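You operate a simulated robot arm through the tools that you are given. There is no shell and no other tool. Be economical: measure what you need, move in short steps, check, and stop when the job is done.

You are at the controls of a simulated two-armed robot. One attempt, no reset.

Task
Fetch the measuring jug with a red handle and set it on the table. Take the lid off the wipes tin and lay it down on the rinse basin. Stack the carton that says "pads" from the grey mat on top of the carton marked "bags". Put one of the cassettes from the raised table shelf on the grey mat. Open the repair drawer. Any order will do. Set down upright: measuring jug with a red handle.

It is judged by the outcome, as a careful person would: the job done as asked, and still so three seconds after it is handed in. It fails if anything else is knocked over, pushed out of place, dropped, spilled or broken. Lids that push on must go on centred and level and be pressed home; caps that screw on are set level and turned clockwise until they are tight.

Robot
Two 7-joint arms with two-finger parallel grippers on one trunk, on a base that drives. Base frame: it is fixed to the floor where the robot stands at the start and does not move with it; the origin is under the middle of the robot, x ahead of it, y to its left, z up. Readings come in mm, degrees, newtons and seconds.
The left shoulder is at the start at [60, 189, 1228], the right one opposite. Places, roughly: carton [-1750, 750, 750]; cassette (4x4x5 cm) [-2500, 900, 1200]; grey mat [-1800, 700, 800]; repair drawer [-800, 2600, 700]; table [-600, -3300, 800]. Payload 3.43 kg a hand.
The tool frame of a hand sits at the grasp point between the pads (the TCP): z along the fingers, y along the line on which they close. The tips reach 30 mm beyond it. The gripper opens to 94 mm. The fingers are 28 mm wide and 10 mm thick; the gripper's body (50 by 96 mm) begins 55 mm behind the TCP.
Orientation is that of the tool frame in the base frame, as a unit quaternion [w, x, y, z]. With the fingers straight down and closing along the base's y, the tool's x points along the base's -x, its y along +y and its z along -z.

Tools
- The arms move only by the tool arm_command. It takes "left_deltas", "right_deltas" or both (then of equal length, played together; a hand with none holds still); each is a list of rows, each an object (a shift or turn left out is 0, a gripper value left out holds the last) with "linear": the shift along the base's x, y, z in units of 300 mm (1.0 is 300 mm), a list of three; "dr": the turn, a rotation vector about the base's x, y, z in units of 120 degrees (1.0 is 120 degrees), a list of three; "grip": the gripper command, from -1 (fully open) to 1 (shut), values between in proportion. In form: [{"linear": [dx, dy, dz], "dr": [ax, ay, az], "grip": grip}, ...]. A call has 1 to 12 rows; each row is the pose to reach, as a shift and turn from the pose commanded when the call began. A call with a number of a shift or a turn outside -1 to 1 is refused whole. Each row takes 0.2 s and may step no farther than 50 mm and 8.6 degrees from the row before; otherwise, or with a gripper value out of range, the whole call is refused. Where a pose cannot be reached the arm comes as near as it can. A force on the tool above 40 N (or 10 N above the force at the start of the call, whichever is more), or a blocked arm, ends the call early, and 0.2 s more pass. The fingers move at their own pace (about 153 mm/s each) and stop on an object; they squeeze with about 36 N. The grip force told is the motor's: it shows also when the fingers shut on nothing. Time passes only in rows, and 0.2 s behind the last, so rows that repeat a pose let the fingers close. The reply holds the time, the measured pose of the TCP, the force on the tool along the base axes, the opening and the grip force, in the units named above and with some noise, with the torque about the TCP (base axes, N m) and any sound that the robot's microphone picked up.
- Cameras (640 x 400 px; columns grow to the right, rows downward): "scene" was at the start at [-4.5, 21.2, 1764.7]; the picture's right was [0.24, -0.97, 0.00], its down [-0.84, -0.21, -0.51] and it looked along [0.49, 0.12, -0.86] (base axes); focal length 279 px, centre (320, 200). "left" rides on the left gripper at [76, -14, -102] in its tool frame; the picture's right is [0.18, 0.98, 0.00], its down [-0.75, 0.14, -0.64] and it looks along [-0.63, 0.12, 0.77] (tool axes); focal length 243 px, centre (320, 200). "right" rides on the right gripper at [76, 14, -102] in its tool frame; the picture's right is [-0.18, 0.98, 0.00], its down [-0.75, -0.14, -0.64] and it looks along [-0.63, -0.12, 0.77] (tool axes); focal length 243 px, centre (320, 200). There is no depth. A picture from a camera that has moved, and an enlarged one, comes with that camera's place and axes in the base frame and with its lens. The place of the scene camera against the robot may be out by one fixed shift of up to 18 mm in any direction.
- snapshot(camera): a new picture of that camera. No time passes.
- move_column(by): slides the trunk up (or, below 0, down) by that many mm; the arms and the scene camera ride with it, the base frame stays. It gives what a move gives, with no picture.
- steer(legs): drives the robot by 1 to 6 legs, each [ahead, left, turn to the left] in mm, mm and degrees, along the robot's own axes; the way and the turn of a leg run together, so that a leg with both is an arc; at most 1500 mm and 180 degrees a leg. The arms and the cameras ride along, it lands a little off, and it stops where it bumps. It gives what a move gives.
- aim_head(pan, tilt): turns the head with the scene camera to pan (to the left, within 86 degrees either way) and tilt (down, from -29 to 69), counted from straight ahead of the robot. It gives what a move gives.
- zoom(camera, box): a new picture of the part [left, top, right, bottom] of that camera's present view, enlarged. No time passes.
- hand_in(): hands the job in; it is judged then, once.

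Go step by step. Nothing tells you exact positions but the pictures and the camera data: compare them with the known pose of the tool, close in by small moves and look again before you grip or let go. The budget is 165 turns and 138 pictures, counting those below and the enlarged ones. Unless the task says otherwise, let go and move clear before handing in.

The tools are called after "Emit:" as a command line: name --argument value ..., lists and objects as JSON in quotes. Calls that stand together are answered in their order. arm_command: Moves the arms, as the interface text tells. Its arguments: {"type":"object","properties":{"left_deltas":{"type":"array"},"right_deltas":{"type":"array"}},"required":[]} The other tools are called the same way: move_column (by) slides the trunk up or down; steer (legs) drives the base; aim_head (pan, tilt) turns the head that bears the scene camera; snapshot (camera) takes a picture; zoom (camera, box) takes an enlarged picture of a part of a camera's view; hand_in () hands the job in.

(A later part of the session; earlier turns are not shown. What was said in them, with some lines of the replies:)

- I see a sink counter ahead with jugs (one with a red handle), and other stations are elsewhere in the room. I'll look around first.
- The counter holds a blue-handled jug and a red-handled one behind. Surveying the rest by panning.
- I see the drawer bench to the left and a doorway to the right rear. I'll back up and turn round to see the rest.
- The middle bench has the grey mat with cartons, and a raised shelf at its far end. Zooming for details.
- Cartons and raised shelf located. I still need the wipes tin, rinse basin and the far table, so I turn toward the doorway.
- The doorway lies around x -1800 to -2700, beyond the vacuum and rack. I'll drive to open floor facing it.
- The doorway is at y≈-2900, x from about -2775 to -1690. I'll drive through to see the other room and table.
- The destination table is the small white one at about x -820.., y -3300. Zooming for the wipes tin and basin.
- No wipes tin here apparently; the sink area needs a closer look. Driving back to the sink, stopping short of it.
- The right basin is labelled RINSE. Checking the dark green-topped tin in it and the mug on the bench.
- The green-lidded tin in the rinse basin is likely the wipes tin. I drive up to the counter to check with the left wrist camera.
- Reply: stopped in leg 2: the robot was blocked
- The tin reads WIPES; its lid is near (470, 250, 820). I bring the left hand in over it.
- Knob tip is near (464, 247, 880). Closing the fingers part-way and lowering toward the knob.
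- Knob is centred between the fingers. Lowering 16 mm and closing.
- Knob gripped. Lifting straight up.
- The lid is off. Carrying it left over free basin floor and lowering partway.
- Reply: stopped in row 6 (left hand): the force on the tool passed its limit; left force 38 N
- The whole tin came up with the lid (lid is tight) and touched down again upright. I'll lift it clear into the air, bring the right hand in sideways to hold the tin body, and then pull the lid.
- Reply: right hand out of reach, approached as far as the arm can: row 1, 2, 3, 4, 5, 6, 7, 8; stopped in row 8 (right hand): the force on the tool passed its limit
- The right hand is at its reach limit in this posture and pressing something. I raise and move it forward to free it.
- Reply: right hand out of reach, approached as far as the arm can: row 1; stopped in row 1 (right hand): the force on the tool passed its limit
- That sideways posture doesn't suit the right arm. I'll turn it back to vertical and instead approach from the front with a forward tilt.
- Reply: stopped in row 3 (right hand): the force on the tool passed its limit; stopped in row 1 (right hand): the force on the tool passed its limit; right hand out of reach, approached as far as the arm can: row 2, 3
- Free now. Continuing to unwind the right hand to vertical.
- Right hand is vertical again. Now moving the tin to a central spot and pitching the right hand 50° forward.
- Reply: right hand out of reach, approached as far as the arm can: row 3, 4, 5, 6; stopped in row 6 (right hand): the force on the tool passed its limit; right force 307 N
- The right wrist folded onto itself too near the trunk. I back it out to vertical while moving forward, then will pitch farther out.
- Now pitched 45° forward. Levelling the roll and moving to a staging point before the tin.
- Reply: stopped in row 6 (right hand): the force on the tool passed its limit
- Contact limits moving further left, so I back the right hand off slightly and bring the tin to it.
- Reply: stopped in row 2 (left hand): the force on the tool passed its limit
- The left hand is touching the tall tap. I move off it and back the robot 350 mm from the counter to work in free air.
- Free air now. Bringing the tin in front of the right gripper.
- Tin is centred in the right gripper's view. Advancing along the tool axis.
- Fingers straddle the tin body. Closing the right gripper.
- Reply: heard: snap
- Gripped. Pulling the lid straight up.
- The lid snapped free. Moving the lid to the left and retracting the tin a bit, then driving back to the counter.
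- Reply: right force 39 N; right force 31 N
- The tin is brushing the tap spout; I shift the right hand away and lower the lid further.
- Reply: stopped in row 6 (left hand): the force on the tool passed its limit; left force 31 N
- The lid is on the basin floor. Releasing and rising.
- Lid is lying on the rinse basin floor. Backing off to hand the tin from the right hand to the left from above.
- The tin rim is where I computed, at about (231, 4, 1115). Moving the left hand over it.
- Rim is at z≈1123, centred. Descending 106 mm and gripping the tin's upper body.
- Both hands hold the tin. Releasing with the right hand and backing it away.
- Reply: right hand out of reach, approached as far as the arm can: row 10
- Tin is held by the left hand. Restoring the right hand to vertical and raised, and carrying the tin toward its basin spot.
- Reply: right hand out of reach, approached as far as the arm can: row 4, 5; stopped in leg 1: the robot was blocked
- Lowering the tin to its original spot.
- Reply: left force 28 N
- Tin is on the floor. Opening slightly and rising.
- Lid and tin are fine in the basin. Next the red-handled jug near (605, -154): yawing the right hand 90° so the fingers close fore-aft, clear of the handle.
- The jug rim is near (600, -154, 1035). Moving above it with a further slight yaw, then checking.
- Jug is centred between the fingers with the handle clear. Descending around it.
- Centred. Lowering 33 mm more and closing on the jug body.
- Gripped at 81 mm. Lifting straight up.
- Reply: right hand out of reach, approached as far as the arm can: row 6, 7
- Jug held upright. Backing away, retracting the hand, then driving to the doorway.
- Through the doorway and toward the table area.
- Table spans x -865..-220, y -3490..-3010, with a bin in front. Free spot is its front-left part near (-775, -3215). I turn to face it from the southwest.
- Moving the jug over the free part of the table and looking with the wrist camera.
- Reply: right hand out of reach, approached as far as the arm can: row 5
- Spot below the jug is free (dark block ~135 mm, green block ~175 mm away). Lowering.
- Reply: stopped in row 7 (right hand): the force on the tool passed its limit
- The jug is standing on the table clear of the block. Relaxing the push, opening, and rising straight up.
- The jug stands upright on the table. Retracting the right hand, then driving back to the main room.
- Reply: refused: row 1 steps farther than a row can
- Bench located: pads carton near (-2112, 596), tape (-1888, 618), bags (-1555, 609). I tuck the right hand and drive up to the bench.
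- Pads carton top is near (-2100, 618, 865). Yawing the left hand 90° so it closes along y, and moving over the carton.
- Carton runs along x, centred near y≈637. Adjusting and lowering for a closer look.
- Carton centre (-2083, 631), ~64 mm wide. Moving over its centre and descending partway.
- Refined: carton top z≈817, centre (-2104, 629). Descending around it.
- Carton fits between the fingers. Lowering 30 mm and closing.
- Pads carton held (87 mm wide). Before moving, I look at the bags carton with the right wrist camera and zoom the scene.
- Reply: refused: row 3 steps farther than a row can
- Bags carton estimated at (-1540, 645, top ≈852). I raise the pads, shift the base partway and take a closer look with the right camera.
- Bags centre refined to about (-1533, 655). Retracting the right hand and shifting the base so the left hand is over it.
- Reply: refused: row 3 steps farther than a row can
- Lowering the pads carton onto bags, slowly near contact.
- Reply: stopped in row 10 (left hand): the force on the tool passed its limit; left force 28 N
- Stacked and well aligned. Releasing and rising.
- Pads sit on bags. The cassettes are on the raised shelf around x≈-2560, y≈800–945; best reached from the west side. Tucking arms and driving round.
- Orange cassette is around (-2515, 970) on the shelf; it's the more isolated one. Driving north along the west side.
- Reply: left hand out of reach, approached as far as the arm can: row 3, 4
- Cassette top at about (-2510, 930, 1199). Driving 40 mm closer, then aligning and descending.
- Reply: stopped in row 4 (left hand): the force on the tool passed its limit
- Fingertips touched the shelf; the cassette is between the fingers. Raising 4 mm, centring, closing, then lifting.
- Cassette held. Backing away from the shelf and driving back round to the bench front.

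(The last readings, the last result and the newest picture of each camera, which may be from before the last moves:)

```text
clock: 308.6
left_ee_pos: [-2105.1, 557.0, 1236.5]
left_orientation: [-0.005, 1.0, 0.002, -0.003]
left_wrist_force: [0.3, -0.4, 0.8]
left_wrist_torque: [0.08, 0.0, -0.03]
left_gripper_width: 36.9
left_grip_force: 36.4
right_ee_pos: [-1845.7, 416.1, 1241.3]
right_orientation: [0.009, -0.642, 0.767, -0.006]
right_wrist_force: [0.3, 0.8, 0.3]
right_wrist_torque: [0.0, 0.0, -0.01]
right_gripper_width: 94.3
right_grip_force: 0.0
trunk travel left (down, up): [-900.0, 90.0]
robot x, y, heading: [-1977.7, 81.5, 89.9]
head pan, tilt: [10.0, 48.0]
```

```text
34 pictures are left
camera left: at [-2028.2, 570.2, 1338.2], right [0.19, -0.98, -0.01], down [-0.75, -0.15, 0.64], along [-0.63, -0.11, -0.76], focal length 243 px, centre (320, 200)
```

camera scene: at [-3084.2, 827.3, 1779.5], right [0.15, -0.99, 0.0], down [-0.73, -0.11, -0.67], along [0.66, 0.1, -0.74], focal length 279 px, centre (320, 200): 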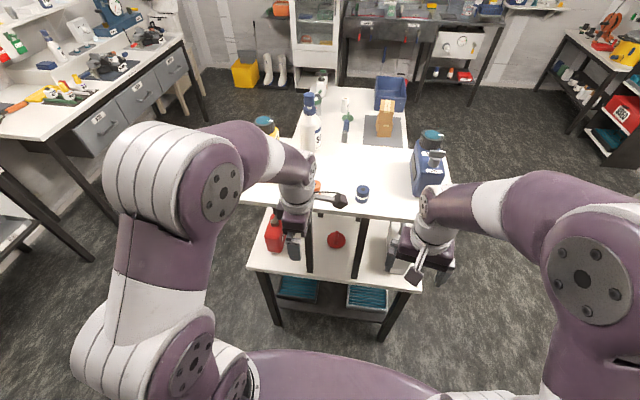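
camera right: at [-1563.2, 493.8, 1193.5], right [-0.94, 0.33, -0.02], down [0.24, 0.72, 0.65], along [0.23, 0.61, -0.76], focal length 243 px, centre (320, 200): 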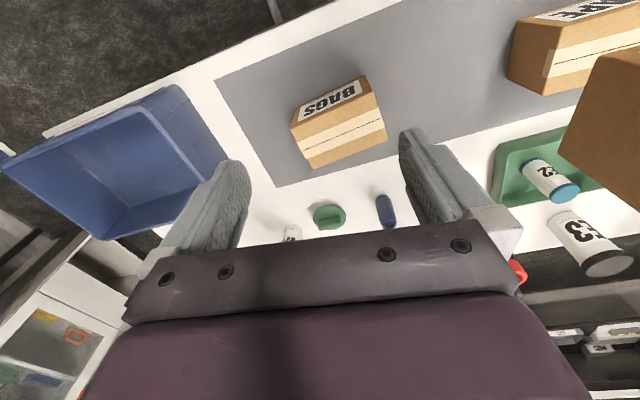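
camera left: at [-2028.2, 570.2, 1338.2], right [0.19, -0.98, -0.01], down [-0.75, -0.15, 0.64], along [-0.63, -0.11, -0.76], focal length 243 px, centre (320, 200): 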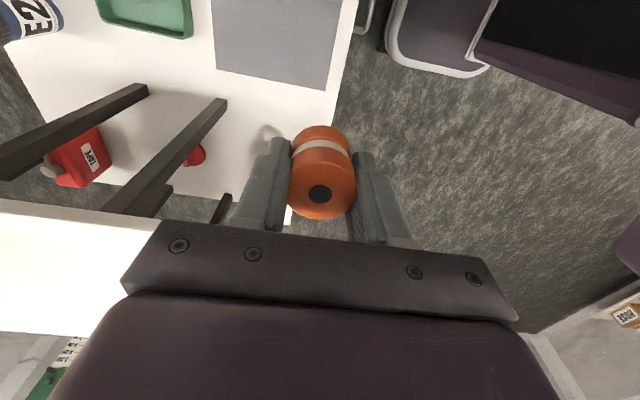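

Positioning over the freed left part of the mat and lowering.

Emit:
arm_command --left_deltas '[{"linear": [0.04, 0.14, 0]}, {"linear": [0.08, 0.26, -0.05]}, {"linear": [0.08, 0.26, -0.2]}, {"linear": [0.08, 0.26, -0.35]}, {"linear": [0.08, 0.26, -0.5]}, {"linear": [0.08, 0.26, -0.65]}, {"linear": [0.08, 0.26, -0.8]}, {"linear": [0.08, 0.26, -0.95]}]'

Emit:
snapshot --camera "left"

```text
clock: 310.4
left_ee_pos: [-2082.2, 638.1, 948.6]
left_orientation: [-0.005, 1.0, 0.001, -0.003]
left_wrist_force: [-0.1, -0.3, -1.6]
left_wrist_torque: [0.01, -0.03, -0.03]
left_gripper_width: 36.3
left_grip_force: 36.1
left hand out of reach, approached as far as the arm can: row 1, 2
right_ee_pos: [-1846.6, 418.7, 1241.5]
right_orientation: [0.008, -0.641, 0.767, -0.007]
right_wrist_force: [-0.3, 0.0, -0.1]
right_wrist_torque: [-0.04, 0.02, 0.04]
right_gripper_width: 94.0
right_grip_force: 0.1
trunk travel left (down, up): [-900.0, 90.0]
robot x, y, heading: [-1976.3, 79.4, 90.0]
head pan, tilt: [10.0, 48.0]
```

```text
33 pictures are left
camera left: at [-2005.9, 651.3, 1050.7], right [0.19, -0.98, -0.01], down [-0.75, -0.15, 0.64], along [-0.63, -0.11, -0.77], focal length 243 px, centre (320, 200)
```

left: 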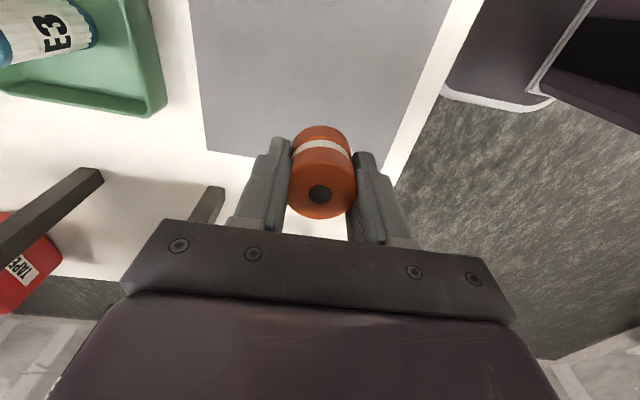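

Emit:
arm_command --left_deltas '[{"linear": [0, 0, -0.14]}, {"linear": [0, 0, -0.28]}, {"linear": [0, 0, -0.38]}, {"linear": [0, 0, -0.42]}, {"linear": [0, 0, -0.44]}, {"linear": [0, 0, -0.46]}, {"linear": [0, 0, -0.48]}, {"linear": [0, 0, -0.5]}, {"linear": [0, 0, -0.52]}, {"linear": [0, 0, -0.54]}, {"linear": [0, 0, -0.56]}, {"linear": [0, 0, -0.58]}]'

Emit:
snapshot --camera "left"

```text
clock: 313.2
left_ee_pos: [-2076.9, 651.4, 815.2]
left_orientation: [-0.026, 1.0, 0.001, 0.003]
left_wrist_force: [-0.1, -0.3, -1.1]
left_wrist_torque: [0.04, -0.01, 0.01]
left_gripper_width: 36.7
left_grip_force: 36.1
left hand out of reach, approached as far as the arm can: row 9, 10, 11, 12
right_ee_pos: [-1845.7, 417.5, 1241.1]
right_orientation: [0.009, -0.641, 0.767, -0.006]
right_wrist_force: [-0.5, -0.1, 0.0]
right_wrist_torque: [-0.01, 0.0, 0.0]
right_gripper_width: 94.2
right_grip_force: 0.1
trunk travel left (down, up): [-900.0, 90.0]
robot x, y, heading: [-1975.4, 82.2, 89.8]
head pan, tilt: [10.0, 48.0]
stopped in row 12 (left hand): the arm was blocked; the commanded pose is now the measured one
```

```text
32 pictures are left
camera left: at [-2001.7, 660.3, 919.5], right [0.19, -0.98, -0.05], down [-0.76, -0.18, 0.63], along [-0.63, -0.08, -0.77], focal length 243 px, centre (320, 200)
```

left: 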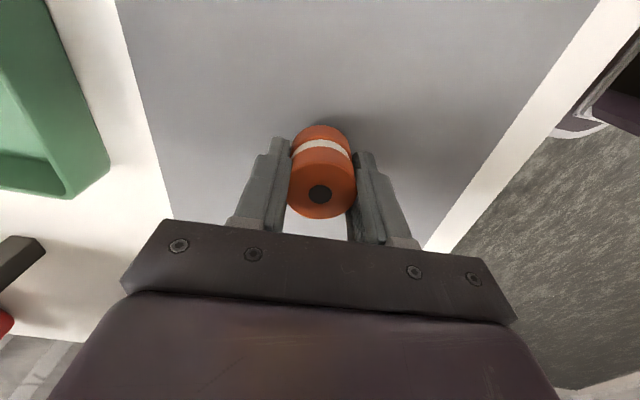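

The arm hit its reach limit just above the mat. Shifting 40 mm toward me, levelling, and lowering again.

Emit:
arm_command --left_deltas '[{"linear": [0, -0.06, 0.06], "dr": [-0.01, 0, 0]}, {"linear": [0, -0.13, 0.06], "dr": [-0.02, 0, 0]}, {"linear": [0, -0.13, 0.02], "dr": [-0.02, 0, 0]}, {"linear": [0, -0.13, -0.01], "dr": [-0.02, 0, 0]}, {"linear": [0, -0.13, -0.03], "dr": [-0.02, 0, 0]}, {"linear": [0, -0.13, -0.05], "dr": [-0.02, 0, 0]}, {"linear": [0, -0.13, -0.07], "dr": [-0.02, 0, 0]}, {"linear": [0, -0.13, -0.09], "dr": [-0.02, 0, 0]}, {"linear": [0, -0.13, -0.11], "dr": [-0.02, 0, 0]}]'

```text
clock: 315.2
left_ee_pos: [-2076.4, 612.8, 789.8]
left_orientation: [-0.008, 1.0, 0.0, 0.002]
left_wrist_force: [-0.3, -10.9, 23.5]
left_wrist_torque: [-0.95, 0.16, 0.09]
left_gripper_width: 36.8
left_grip_force: 36.2
right_ee_pos: [-1844.9, 413.6, 1243.1]
right_orientation: [0.009, -0.642, 0.767, -0.005]
right_wrist_force: [-0.7, -0.5, 0.1]
right_wrist_torque: [-0.02, 0.03, 0.0]
right_gripper_width: 94.0
right_grip_force: 0.0
trunk travel left (down, up): [-900.0, 90.0]
robot x, y, heading: [-1979.0, 79.6, 90.1]
head pan, tilt: [10.0, 48.0]
stopped in row 9 (left hand): the force on the tool passed its limit (the readings are from after the stop); the commanded pose is now the measured one
```

Contact with the mat at z≈790. Releasing and rising.

Emit:
arm_command --left_deltas '[{"linear": [0, 0, 0.01], "grip": 0}, {"linear": [0, 0, 0.01], "grip": -0.5}, {"linear": [0, 0, 0.01], "grip": -0.5}, {"linear": [0, 0, 0.1]}, {"linear": [0, 0, 0.25]}, {"linear": [0, 0, 0.4]}, {"linear": [0, 0, 0.55]}, {"linear": [0, -0.1, 0.7]}, {"linear": [0, -0.2, 0.82]}]'

Emit:
snapshot --camera "left"

```text
refused: row 8 steps farther than a row can; nothing moved
```

```text
31 pictures are left
camera left: at [-2001.2, 626.0, 893.1], right [0.19, -0.98, -0.02], down [-0.76, -0.15, 0.64], along [-0.63, -0.11, -0.77], focal length 243 px, centre (320, 200)
```

left: 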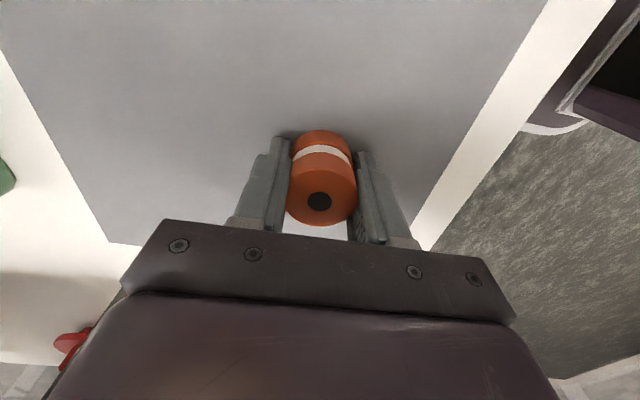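

Emit:
arm_command --left_deltas '[{"linear": [0, 0, 0.01], "grip": 0}, {"linear": [0, 0, 0.01], "grip": -0.5}, {"linear": [0, 0, 0.01], "grip": -0.5}, {"linear": [0, 0, 0.1]}, {"linear": [0, 0, 0.25]}, {"linear": [0, 0, 0.4]}, {"linear": [0, 0, 0.55]}, {"linear": [0, 0, 0.7]}, {"linear": [0, -0.08, 0.82]}, {"linear": [0, -0.16, 0.94]}]'

Emit:
snapshot --camera "scene"

```text
clock: 317.4
left_ee_pos: [-2078.0, 567.4, 1070.1]
left_orientation: [-0.007, 1.0, 0.001, 0.002]
left_wrist_force: [0.7, 1.1, -0.5]
left_wrist_torque: [-0.04, -0.02, -0.01]
left_gripper_width: 70.5
left_grip_force: 0.1
right_ee_pos: [-1846.1, 414.9, 1242.8]
right_orientation: [0.009, -0.641, 0.767, -0.005]
right_wrist_force: [-0.3, -0.5, 0.1]
right_wrist_torque: [-0.02, 0.0, -0.02]
right_gripper_width: 94.1
right_grip_force: 0.0
trunk travel left (down, up): [-900.0, 90.0]
robot x, y, heading: [-1978.3, 81.2, 90.1]
head pan, tilt: [10.0, 48.0]
```

```text
30 pictures are left
camera scene: at [-2002.5, 101.5, 1779.4], right [0.98, 0.18, 0.0], down [0.13, -0.73, -0.67], along [-0.12, 0.66, -0.74], focal length 279 px, centre (320, 200)
```

scene: 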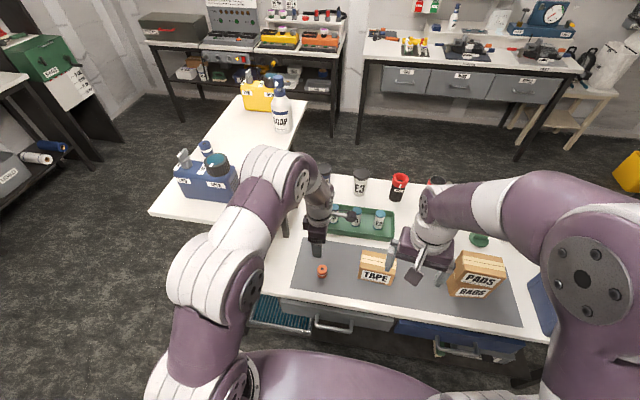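

The cassette is on the mat and pads on bags. Last task: the repair drawer, handle around (-780, 2450, 700). Driving round the east end of the bench.

Emit:
steer --legs '[[-420, 0, 0], [0, -1480, 0]]'

Emit:
steer --legs '[[1400, 0, 0]]'

Emit:
aim_head --pan 15 --tilt 35

Emit:
snapshot --camera "scene"

```text
clock: 326.9
left_ee_pos: [-609.2, 173.1, 1068.2]
left_orientation: [-0.007, 1.0, 0.009, 0.002]
left_wrist_force: [1.0, -1.0, -0.2]
left_wrist_torque: [0.01, 0.0, 0.01]
left_gripper_width: 70.3
left_grip_force: 0.0
right_ee_pos: [-376.1, 25.6, 1242.1]
right_orientation: [0.009, -0.648, 0.761, -0.006]
right_wrist_force: [0.6, 0.1, 0.1]
right_wrist_torque: [0.05, 0.0, -0.02]
right_gripper_width: 94.1
right_grip_force: 0.0
trunk travel left (down, up): [-900.0, 90.0]
robot x, y, heading: [-502.8, -314.3, 91.0]
head pan, tilt: [10.0, 48.0]
```

```text
clock: 333.9
left_ee_pos: [-685.9, 1583.3, 1068.4]
left_orientation: [-0.007, 1.0, 0.031, 0.002]
left_wrist_force: [-0.1, -0.4, 0.6]
left_wrist_torque: [0.0, 0.01, 0.0]
left_gripper_width: 70.8
left_grip_force: 0.1
right_ee_pos: [-446.8, 1445.4, 1242.4]
right_orientation: [0.009, -0.664, 0.748, -0.006]
right_wrist_force: [-0.5, -1.0, 0.5]
right_wrist_torque: [0.0, -0.01, 0.0]
right_gripper_width: 94.0
right_grip_force: 0.1
trunk travel left (down, up): [-900.0, 90.0]
robot x, y, heading: [-557.8, 1100.4, 93.6]
head pan, tilt: [10.0, 48.0]
```

```text
clock: 334.7
left_ee_pos: [-686.1, 1583.1, 1069.1]
left_orientation: [-0.007, 1.0, 0.03, 0.002]
left_wrist_force: [0.0, -1.0, -0.1]
left_wrist_torque: [0.0, 0.01, 0.0]
left_gripper_width: 70.7
left_grip_force: 0.0
right_ee_pos: [-445.3, 1446.5, 1241.3]
right_orientation: [0.009, -0.664, 0.747, -0.007]
right_wrist_force: [0.6, 0.2, 0.3]
right_wrist_torque: [-0.03, -0.02, 0.01]
right_gripper_width: 94.0
right_grip_force: 0.1
trunk travel left (down, up): [-900.0, 90.0]
robot x, y, heading: [-557.3, 1102.3, 93.6]
head pan, tilt: [15.0, 35.0]
```

```text
29 pictures are left
camera scene: at [-593.2, 1130.9, 1798.4], right [0.95, 0.32, 0.0], down [0.18, -0.54, -0.82], along [-0.26, 0.78, -0.57], focal length 279 px, centre (320, 200)
```

scene: 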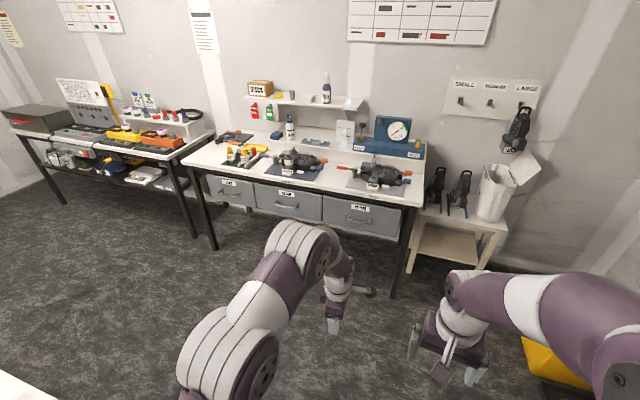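

Handle is at about (-788, 2498, 722). Lowering the trunk 400 mm and pitching the left hand to point forward.

Emit:
move_column --by -400

Emit:
arm_command --left_deltas '[{"dr": [0.068, 0, 0]}, {"dr": [0.136, 0, 0], "linear": [0, 0, 0.03]}, {"dr": [0.204, 0, 0], "linear": [0, 0, 0.06]}, {"dr": [0.272, 0, 0], "linear": [0, 0.03, 0.09]}, {"dr": [0.34, 0, 0], "linear": [0, 0.06, 0.12]}, {"dr": [0.408, 0, 0], "linear": [0, 0.1, 0.14]}, {"dr": [0.476, 0, 0], "linear": [0, 0.14, 0.16]}, {"dr": [0.544, 0, 0], "linear": [0, 0.18, 0.18]}, {"dr": [0.612, 0, 0], "linear": [0, 0.22, 0.2]}, {"dr": [0.68, 0, 0], "linear": [0, 0.26, 0.22]}, {"dr": [0.75, 0, 0], "linear": [0, 0.3, 0.24]}]'

Emit:
snapshot --camera "left"

```text
clock: 338.5
left_ee_pos: [-687.0, 1583.2, 668.9]
left_orientation: [-0.007, 1.0, 0.03, 0.002]
left_wrist_force: [-0.7, 0.2, -0.1]
left_wrist_torque: [0.03, 0.01, -0.03]
left_gripper_width: 70.4
left_grip_force: 0.1
right_ee_pos: [-445.7, 1445.6, 842.1]
right_orientation: [0.009, -0.663, 0.749, -0.006]
right_wrist_force: [-0.6, -0.3, 0.2]
right_wrist_torque: [0.02, 0.01, 0.03]
right_gripper_width: 94.2
right_grip_force: 0.0
trunk travel left (down, up): [-500.0, 490.0]
robot x, y, heading: [-557.1, 1103.7, 93.6]
head pan, tilt: [15.0, 35.0]
```

```text
clock: 340.9
left_ee_pos: [-708.4, 1726.5, 972.7]
left_orientation: [-0.59, 0.807, 0.013, 0.027]
left_wrist_force: [-0.2, -0.6, -0.2]
left_wrist_torque: [0.0, 0.01, -0.02]
left_gripper_width: 70.5
left_grip_force: 0.1
left hand out of reach, approached as far as the arm can: row 5, 6, 7, 8, 9, 10, 11
right_ee_pos: [-446.1, 1446.2, 841.9]
right_orientation: [0.008, -0.664, 0.748, -0.007]
right_wrist_force: [-0.7, -0.4, 0.6]
right_wrist_torque: [0.02, 0.0, 0.01]
right_gripper_width: 94.2
right_grip_force: 0.2
trunk travel left (down, up): [-500.0, 490.0]
robot x, y, heading: [-556.4, 1102.3, 93.6]
head pan, tilt: [15.0, 35.0]
```

```text
28 pictures are left
camera left: at [-636.5, 1632.5, 1021.4], right [0.24, -0.3, -0.92], down [-0.76, -0.65, 0.02], along [-0.6, 0.7, -0.38], focal length 243 px, centre (320, 200)
```

left: 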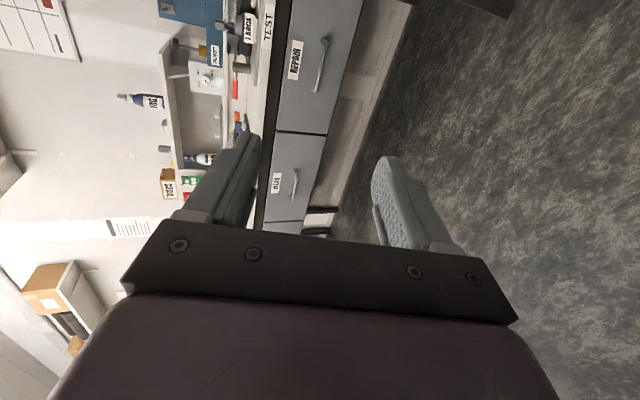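

The arm stopped short of the commanded pose. I try extending further out with a little less pitch.

Emit:
arm_command --left_deltas '[{"linear": [0, 0.08, 0], "dr": [-0.06, 0, 0]}, {"linear": [0, 0.16, 0], "dr": [-0.12, 0, 0]}, {"linear": [0, 0.24, 0], "dr": [-0.17, 0, 0]}, {"linear": [0, 0.32, 0], "dr": [-0.17, 0, 0]}, {"linear": [0, 0.4, 0], "dr": [-0.17, 0, 0]}, {"linear": [0, 0.4, 0], "dr": [-0.17, 0, 0]}]'

```text
clock: 342.3
left_ee_pos: [-697.8, 1849.6, 966.4]
left_orientation: [-0.437, 0.899, 0.017, 0.024]
left_wrist_force: [0.3, -1.3, -0.2]
left_wrist_torque: [-0.01, -0.02, 0.01]
left_gripper_width: 70.6
left_grip_force: 0.0
right_ee_pos: [-445.6, 1445.4, 843.1]
right_orientation: [0.008, -0.664, 0.748, -0.006]
right_wrist_force: [-0.1, 0.5, 0.9]
right_wrist_torque: [0.0, -0.02, 0.0]
right_gripper_width: 93.9
right_grip_force: 0.0
trunk travel left (down, up): [-500.0, 490.0]
robot x, y, heading: [-560.3, 1105.1, 93.5]
head pan, tilt: [15.0, 35.0]
```

Now it's extended and reachable at 52° pitch. Pitching further toward horizontal here.

Emit:
arm_command --left_deltas '[{"dr": [0.06, 0, 0]}, {"dr": [0.12, 0, 0]}, {"dr": [0.18, 0, 0]}, {"dr": [0.24, 0, 0]}, {"dr": [0.29, 0, 0]}]'

```text
clock: 343.5
left_ee_pos: [-687.0, 1863.6, 978.2]
left_orientation: [-0.649, 0.759, -0.008, 0.047]
left_wrist_force: [0.3, 0.1, -0.5]
left_wrist_torque: [0.03, 0.0, -0.03]
left_gripper_width: 70.5
left_grip_force: 0.1
left hand out of reach, approached as far as the arm can: row 4, 5
right_ee_pos: [-445.9, 1445.9, 841.6]
right_orientation: [0.009, -0.664, 0.747, -0.006]
right_wrist_force: [0.2, 0.3, 0.2]
right_wrist_torque: [-0.01, -0.03, -0.03]
right_gripper_width: 94.0
right_grip_force: 0.1
trunk travel left (down, up): [-500.0, 490.0]
robot x, y, heading: [-559.8, 1100.8, 93.9]
head pan, tilt: [15.0, 35.0]
```

81° pitch achieved. Lowering the trunk to handle height and approaching.

Emit:
move_column --by -255

Emit:
steer --legs '[[390, 75, -3.5]]'

Emit:
snapshot --camera "left"

Emit:
snapshot --camera "scene"

```text
clock: 346.1
left_ee_pos: [-687.5, 1863.6, 722.7]
left_orientation: [-0.649, 0.759, -0.009, 0.047]
left_wrist_force: [0.5, 0.1, -0.9]
left_wrist_torque: [0.04, 0.02, -0.01]
left_gripper_width: 70.4
left_grip_force: 0.0
right_ee_pos: [-446.7, 1445.4, 586.2]
right_orientation: [0.009, -0.664, 0.748, -0.006]
right_wrist_force: [0.3, -0.2, -0.3]
right_wrist_torque: [0.0, -0.01, 0.01]
right_gripper_width: 94.1
right_grip_force: 0.1
trunk travel left (down, up): [-245.0, 745.0]
robot x, y, heading: [-557.2, 1105.3, 93.4]
head pan, tilt: [15.0, 35.0]
```

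```text
clock: 348.6
left_ee_pos: [-727.8, 2253.9, 723.0]
left_orientation: [-0.648, 0.758, -0.032, 0.068]
left_wrist_force: [0.4, -0.6, 1.1]
left_wrist_torque: [-0.02, 0.0, -0.03]
left_gripper_width: 70.6
left_grip_force: 0.0
right_ee_pos: [-513.4, 1820.4, 587.2]
right_orientation: [0.008, -0.64, 0.768, -0.007]
right_wrist_force: [0.5, -0.5, 0.1]
right_wrist_torque: [-0.04, 0.04, 0.0]
right_gripper_width: 94.1
right_grip_force: 0.0
trunk travel left (down, up): [-245.0, 745.0]
robot x, y, heading: [-646.6, 1486.6, 89.6]
head pan, tilt: [15.0, 35.0]
```

```text
27 pictures are left
camera left: at [-668.2, 2145.1, 757.2], right [0.22, -0.18, -0.96], down [-0.83, -0.55, -0.09], along [-0.51, 0.82, -0.27], focal length 243 px, centre (320, 200)
```

left: 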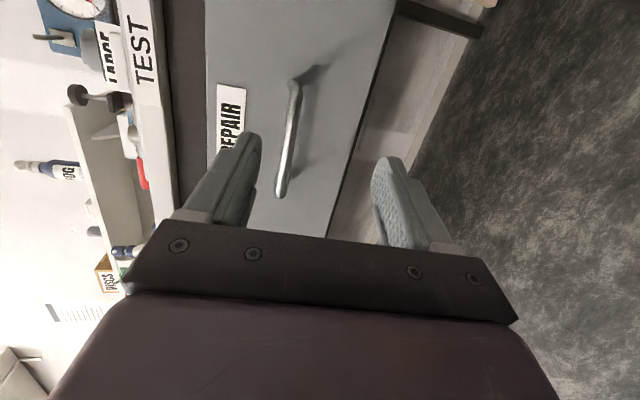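

```text
26 pictures are left
camera scene: at [-681.5, 1515.0, 1143.4], right [0.97, 0.26, 0.0], down [0.15, -0.55, -0.82], along [-0.21, 0.79, -0.57], focal length 279 px, centre (320, 200)
```

scene: 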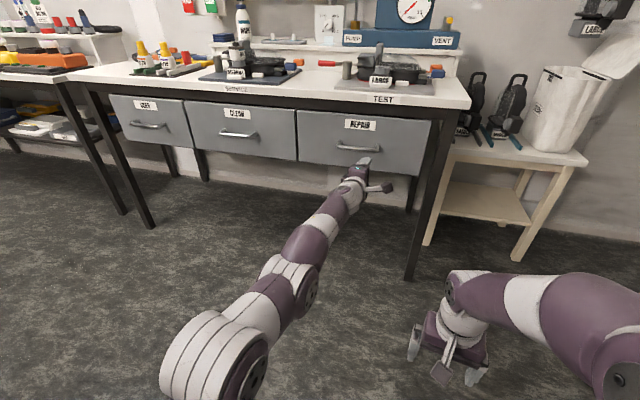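

Handle at about (-778, 2457, 719). Closing the distance with the base.

Emit:
steer --legs '[[140, 50, 0]]'

Emit:
snapshot --camera "left"

```text
clock: 350.0
left_ee_pos: [-775.8, 2395.0, 722.0]
left_orientation: [-0.646, 0.759, -0.033, 0.067]
left_wrist_force: [0.3, -0.1, -0.2]
left_wrist_torque: [0.01, 0.04, -0.01]
left_gripper_width: 70.5
left_grip_force: 0.1
right_ee_pos: [-563.0, 1962.0, 585.9]
right_orientation: [0.008, -0.64, 0.769, -0.007]
right_wrist_force: [-0.1, 1.1, 0.6]
right_wrist_torque: [0.0, -0.02, -0.03]
right_gripper_width: 94.0
right_grip_force: 0.0
trunk travel left (down, up): [-245.0, 745.0]
robot x, y, heading: [-697.4, 1626.6, 90.1]
head pan, tilt: [15.0, 35.0]
```

```text
25 pictures are left
camera left: at [-717.1, 2286.2, 757.0], right [0.22, -0.18, -0.96], down [-0.83, -0.55, -0.09], along [-0.51, 0.82, -0.27], focal length 243 px, centre (320, 200)
```

left: 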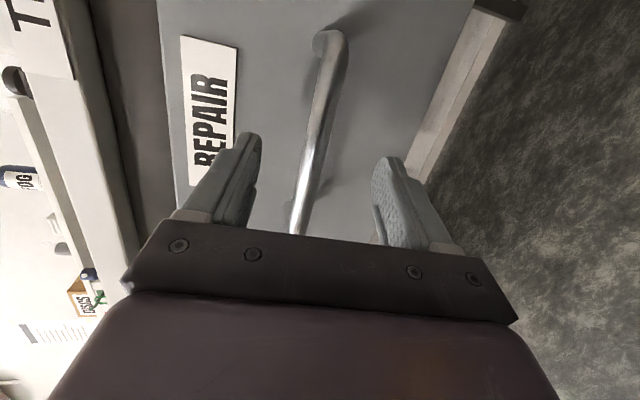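

Emit:
steer --legs '[[45, 0, 0]]'

Emit:
snapshot --camera "left"

```text
clock: 350.9
left_ee_pos: [-777.7, 2438.0, 722.6]
left_orientation: [-0.647, 0.759, -0.031, 0.067]
left_wrist_force: [0.2, 0.4, 0.8]
left_wrist_torque: [0.0, 0.02, 0.04]
left_gripper_width: 70.5
left_grip_force: 0.0
right_ee_pos: [-562.5, 2005.0, 586.4]
right_orientation: [0.008, -0.641, 0.768, -0.006]
right_wrist_force: [0.8, -1.2, -0.4]
right_wrist_torque: [0.02, -0.01, -0.01]
right_gripper_width: 94.1
right_grip_force: 0.0
trunk travel left (down, up): [-245.0, 745.0]
robot x, y, heading: [-699.1, 1669.2, 90.0]
head pan, tilt: [15.0, 35.0]
```

```text
24 pictures are left
camera left: at [-718.1, 2329.8, 756.8], right [0.22, -0.18, -0.96], down [-0.83, -0.55, -0.09], along [-0.51, 0.82, -0.27], focal length 243 px, centre (320, 200)
```

left: 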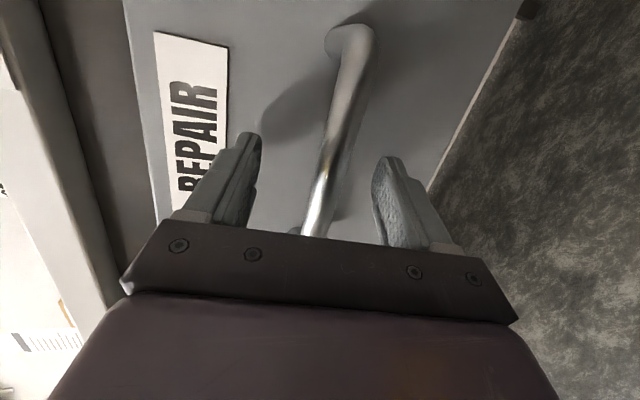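

The bar is between the fingers, about 15–20 mm past the TCP. Advancing 12 mm and closing.

Emit:
steer --legs '[[12, 0, 0]]'

Emit:
arm_command --left_deltas '[{"grip": 0.2}, {"grip": 1}, {"grip": 1}, {"grip": 1}]'

Emit:
snapshot --camera "left"

```text
clock: 351.6
left_ee_pos: [-779.0, 2448.0, 724.4]
left_orientation: [-0.648, 0.758, -0.032, 0.067]
left_wrist_force: [-1.4, -23.2, -2.0]
left_wrist_torque: [0.86, -0.03, 0.26]
left_gripper_width: 67.6
left_grip_force: 0.0
right_ee_pos: [-564.3, 2015.7, 587.6]
right_orientation: [0.01, -0.641, 0.767, -0.007]
right_wrist_force: [-0.7, 0.7, 1.0]
right_wrist_torque: [-0.03, 0.01, 0.01]
right_gripper_width: 94.1
right_grip_force: 0.0
trunk travel left (down, up): [-245.0, 745.0]
robot x, y, heading: [-705.5, 1683.0, 90.1]
head pan, tilt: [15.0, 35.0]
```

```text
clock: 352.6
left_ee_pos: [-778.3, 2450.3, 716.9]
left_orientation: [-0.644, 0.762, -0.031, 0.067]
left_wrist_force: [0.8, -28.1, -28.7]
left_wrist_torque: [0.25, 1.13, 0.07]
left_gripper_width: 20.8
left_grip_force: 44.9
right_ee_pos: [-564.4, 2017.2, 585.9]
right_orientation: [0.008, -0.641, 0.768, -0.007]
right_wrist_force: [-1.1, -0.4, 0.8]
right_wrist_torque: [0.01, -0.01, -0.01]
right_gripper_width: 94.1
right_grip_force: 0.1
trunk travel left (down, up): [-245.0, 745.0]
robot x, y, heading: [-695.0, 1680.4, 89.9]
head pan, tilt: [15.0, 35.0]
```

```text
23 pictures are left
camera left: at [-718.1, 2341.7, 751.8], right [0.22, -0.19, -0.96], down [-0.83, -0.55, -0.08], along [-0.51, 0.81, -0.28], focal length 243 px, centre (320, 200)
```

left: 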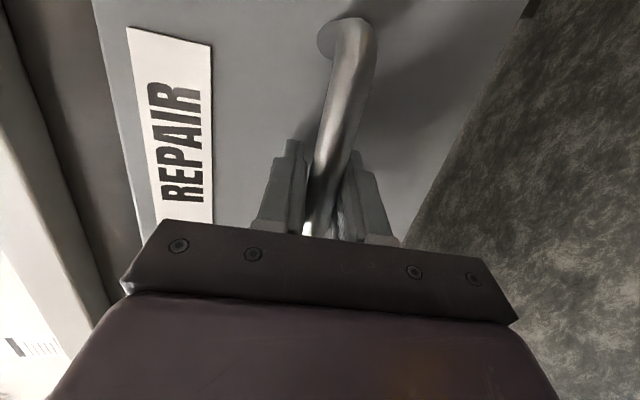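

The bar is gripped. Pulling by driving straight back.

Emit:
steer --legs '[[-120, 0, 0]]'

Emit:
snapshot --camera "left"

```text
clock: 353.9
left_ee_pos: [-778.6, 2330.4, 717.2]
left_orientation: [-0.643, 0.762, -0.031, 0.067]
left_wrist_force: [-4.5, -0.8, -28.2]
left_wrist_torque: [0.27, 1.12, 0.6]
left_gripper_width: 20.8
left_grip_force: 45.4
right_ee_pos: [-562.9, 1899.4, 585.5]
right_orientation: [0.008, -0.641, 0.768, -0.008]
right_wrist_force: [0.0, 0.2, -0.6]
right_wrist_torque: [0.05, -0.02, -0.01]
right_gripper_width: 94.0
right_grip_force: 0.1
trunk travel left (down, up): [-245.0, 745.0]
robot x, y, heading: [-695.0, 1560.0, 89.9]
head pan, tilt: [15.0, 35.0]
```

```text
22 pictures are left
camera left: at [-718.1, 2223.9, 751.9], right [0.22, -0.19, -0.96], down [-0.83, -0.55, -0.08], along [-0.51, 0.81, -0.28], focal length 243 px, centre (320, 200)
```

left: 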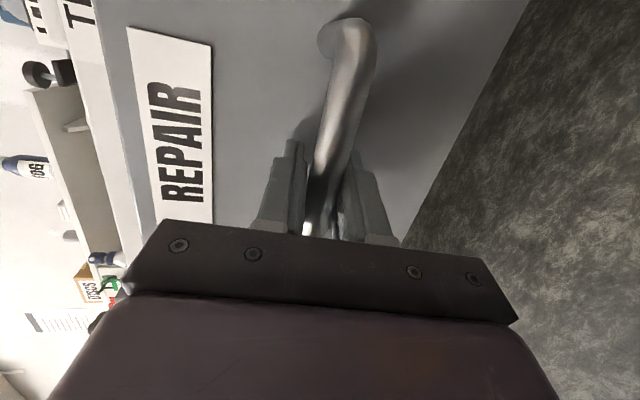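

The drawer is coming out. Pulling another 110 mm.

Emit:
steer --legs '[[-110, 0, 0]]'

Emit:
snapshot --camera "scene"

```text
clock: 355.0
left_ee_pos: [-778.5, 2226.2, 716.6]
left_orientation: [-0.644, 0.762, -0.032, 0.066]
left_wrist_force: [9.5, 0.0, -15.3]
left_wrist_torque: [0.11, 1.0, -0.26]
left_gripper_width: 20.7
left_grip_force: 44.9
right_ee_pos: [-564.1, 1793.8, 586.6]
right_orientation: [0.007, -0.641, 0.768, -0.007]
right_wrist_force: [0.7, 0.2, 0.9]
right_wrist_torque: [0.02, 0.0, -0.02]
right_gripper_width: 94.1
right_grip_force: 0.0
trunk travel left (down, up): [-245.0, 745.0]
robot x, y, heading: [-699.8, 1454.3, 90.0]
head pan, tilt: [15.0, 35.0]
```

```text
21 pictures are left
camera scene: at [-729.3, 1488.3, 1143.3], right [0.97, 0.26, 0.0], down [0.15, -0.56, -0.82], along [-0.21, 0.79, -0.57], focal length 279 px, centre (320, 200)
```

scene: 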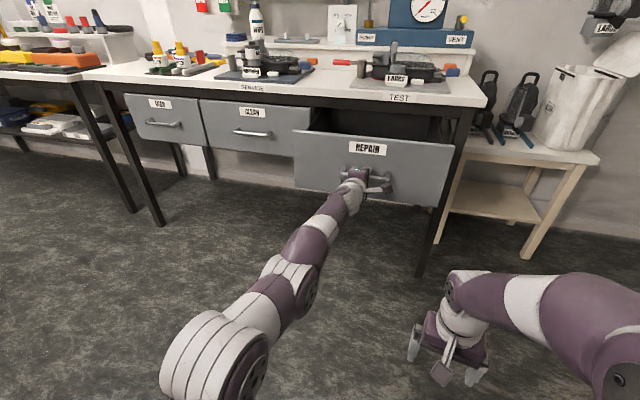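

It's open about 220 mm. One more 60 mm pull to be clearly open.

Emit:
steer --legs '[[-60, 0, 0]]'

```text
clock: 356.0
left_ee_pos: [-777.3, 2165.4, 716.3]
left_orientation: [-0.644, 0.762, -0.031, 0.066]
left_wrist_force: [3.8, -0.8, -6.6]
left_wrist_torque: [0.06, 1.12, 0.04]
left_gripper_width: 20.9
left_grip_force: 44.8
right_ee_pos: [-563.2, 1734.2, 585.5]
right_orientation: [0.008, -0.64, 0.768, -0.007]
right_wrist_force: [-0.7, -0.2, -0.2]
right_wrist_torque: [0.0, -0.01, 0.0]
right_gripper_width: 94.0
right_grip_force: 0.1
trunk travel left (down, up): [-245.0, 745.0]
robot x, y, heading: [-696.9, 1398.9, 89.8]
head pan, tilt: [15.0, 35.0]
```

Releasing the handle and backing clear, then checking.

Emit:
arm_command --left_deltas '[{"grip": 0}, {"grip": -0.5}, {"grip": -0.5}]'

Emit:
steer --legs '[[-200, 0, 0]]'

Emit:
snapshot --camera "scene"

```text
clock: 356.8
left_ee_pos: [-778.1, 2165.1, 718.5]
left_orientation: [-0.644, 0.762, -0.032, 0.066]
left_wrist_force: [1.0, -0.1, 0.4]
left_wrist_torque: [-0.01, 0.01, -0.01]
left_gripper_width: 70.5
left_grip_force: 0.1
right_ee_pos: [-563.8, 1732.9, 586.7]
right_orientation: [0.009, -0.641, 0.767, -0.006]
right_wrist_force: [0.3, -0.7, -0.4]
right_wrist_torque: [-0.02, 0.0, 0.01]
right_gripper_width: 94.0
right_grip_force: 0.0
trunk travel left (down, up): [-245.0, 745.0]
robot x, y, heading: [-700.9, 1396.6, 90.0]
head pan, tilt: [15.0, 35.0]
```

```text
clock: 358.4
left_ee_pos: [-774.6, 1962.2, 717.8]
left_orientation: [-0.644, 0.761, -0.034, 0.067]
left_wrist_force: [0.4, 1.1, 0.2]
left_wrist_torque: [0.01, 0.0, -0.02]
left_gripper_width: 70.5
left_grip_force: 0.0
right_ee_pos: [-563.0, 1529.2, 586.4]
right_orientation: [0.009, -0.639, 0.769, -0.006]
right_wrist_force: [0.4, 0.0, -0.3]
right_wrist_torque: [0.04, 0.02, 0.02]
right_gripper_width: 94.1
right_grip_force: 0.1
trunk travel left (down, up): [-245.0, 745.0]
robot x, y, heading: [-700.1, 1189.7, 89.6]
head pan, tilt: [15.0, 35.0]
```

```text
20 pictures are left
camera scene: at [-730.6, 1224.1, 1143.5], right [0.97, 0.25, 0.0], down [0.15, -0.55, -0.82], along [-0.21, 0.79, -0.57], focal length 279 px, centre (320, 200)
```

scene: 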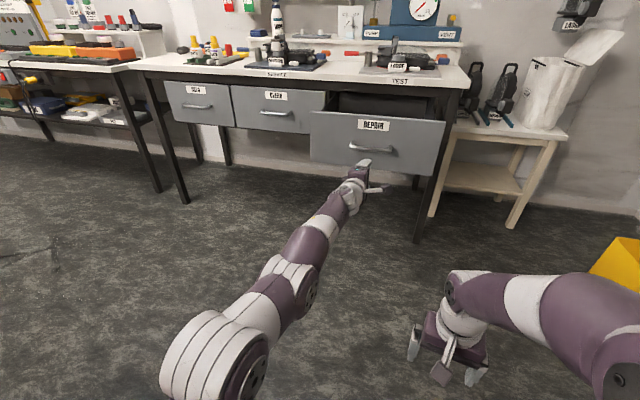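

The repair drawer is open, and earlier pictures show the other four jobs done, with both hands clear. Handing in.

Emit:
hand_in

```text
The job is handed in.
```

I finished all five jobs and handed them in:

- **Jug:** the red-handled jug stands upright on the table in the second room.
- **Wipes lid:** the lid is off and lying on the floor of the rinse basin. The tin came up with its lid at first. I pulled the lid off in the air and put the tin back at about its original spot in the basin.
- **Cartons:** "pads" is on top of "bags".
- **Cassette:** the orange one is on the grey mat.
- **Repair drawer:** it is open by about 285 mm.

Along the way the left hand and the tin briefly touched the tall tap at the sink. Nothing looked moved or knocked over in the pictures afterwards.
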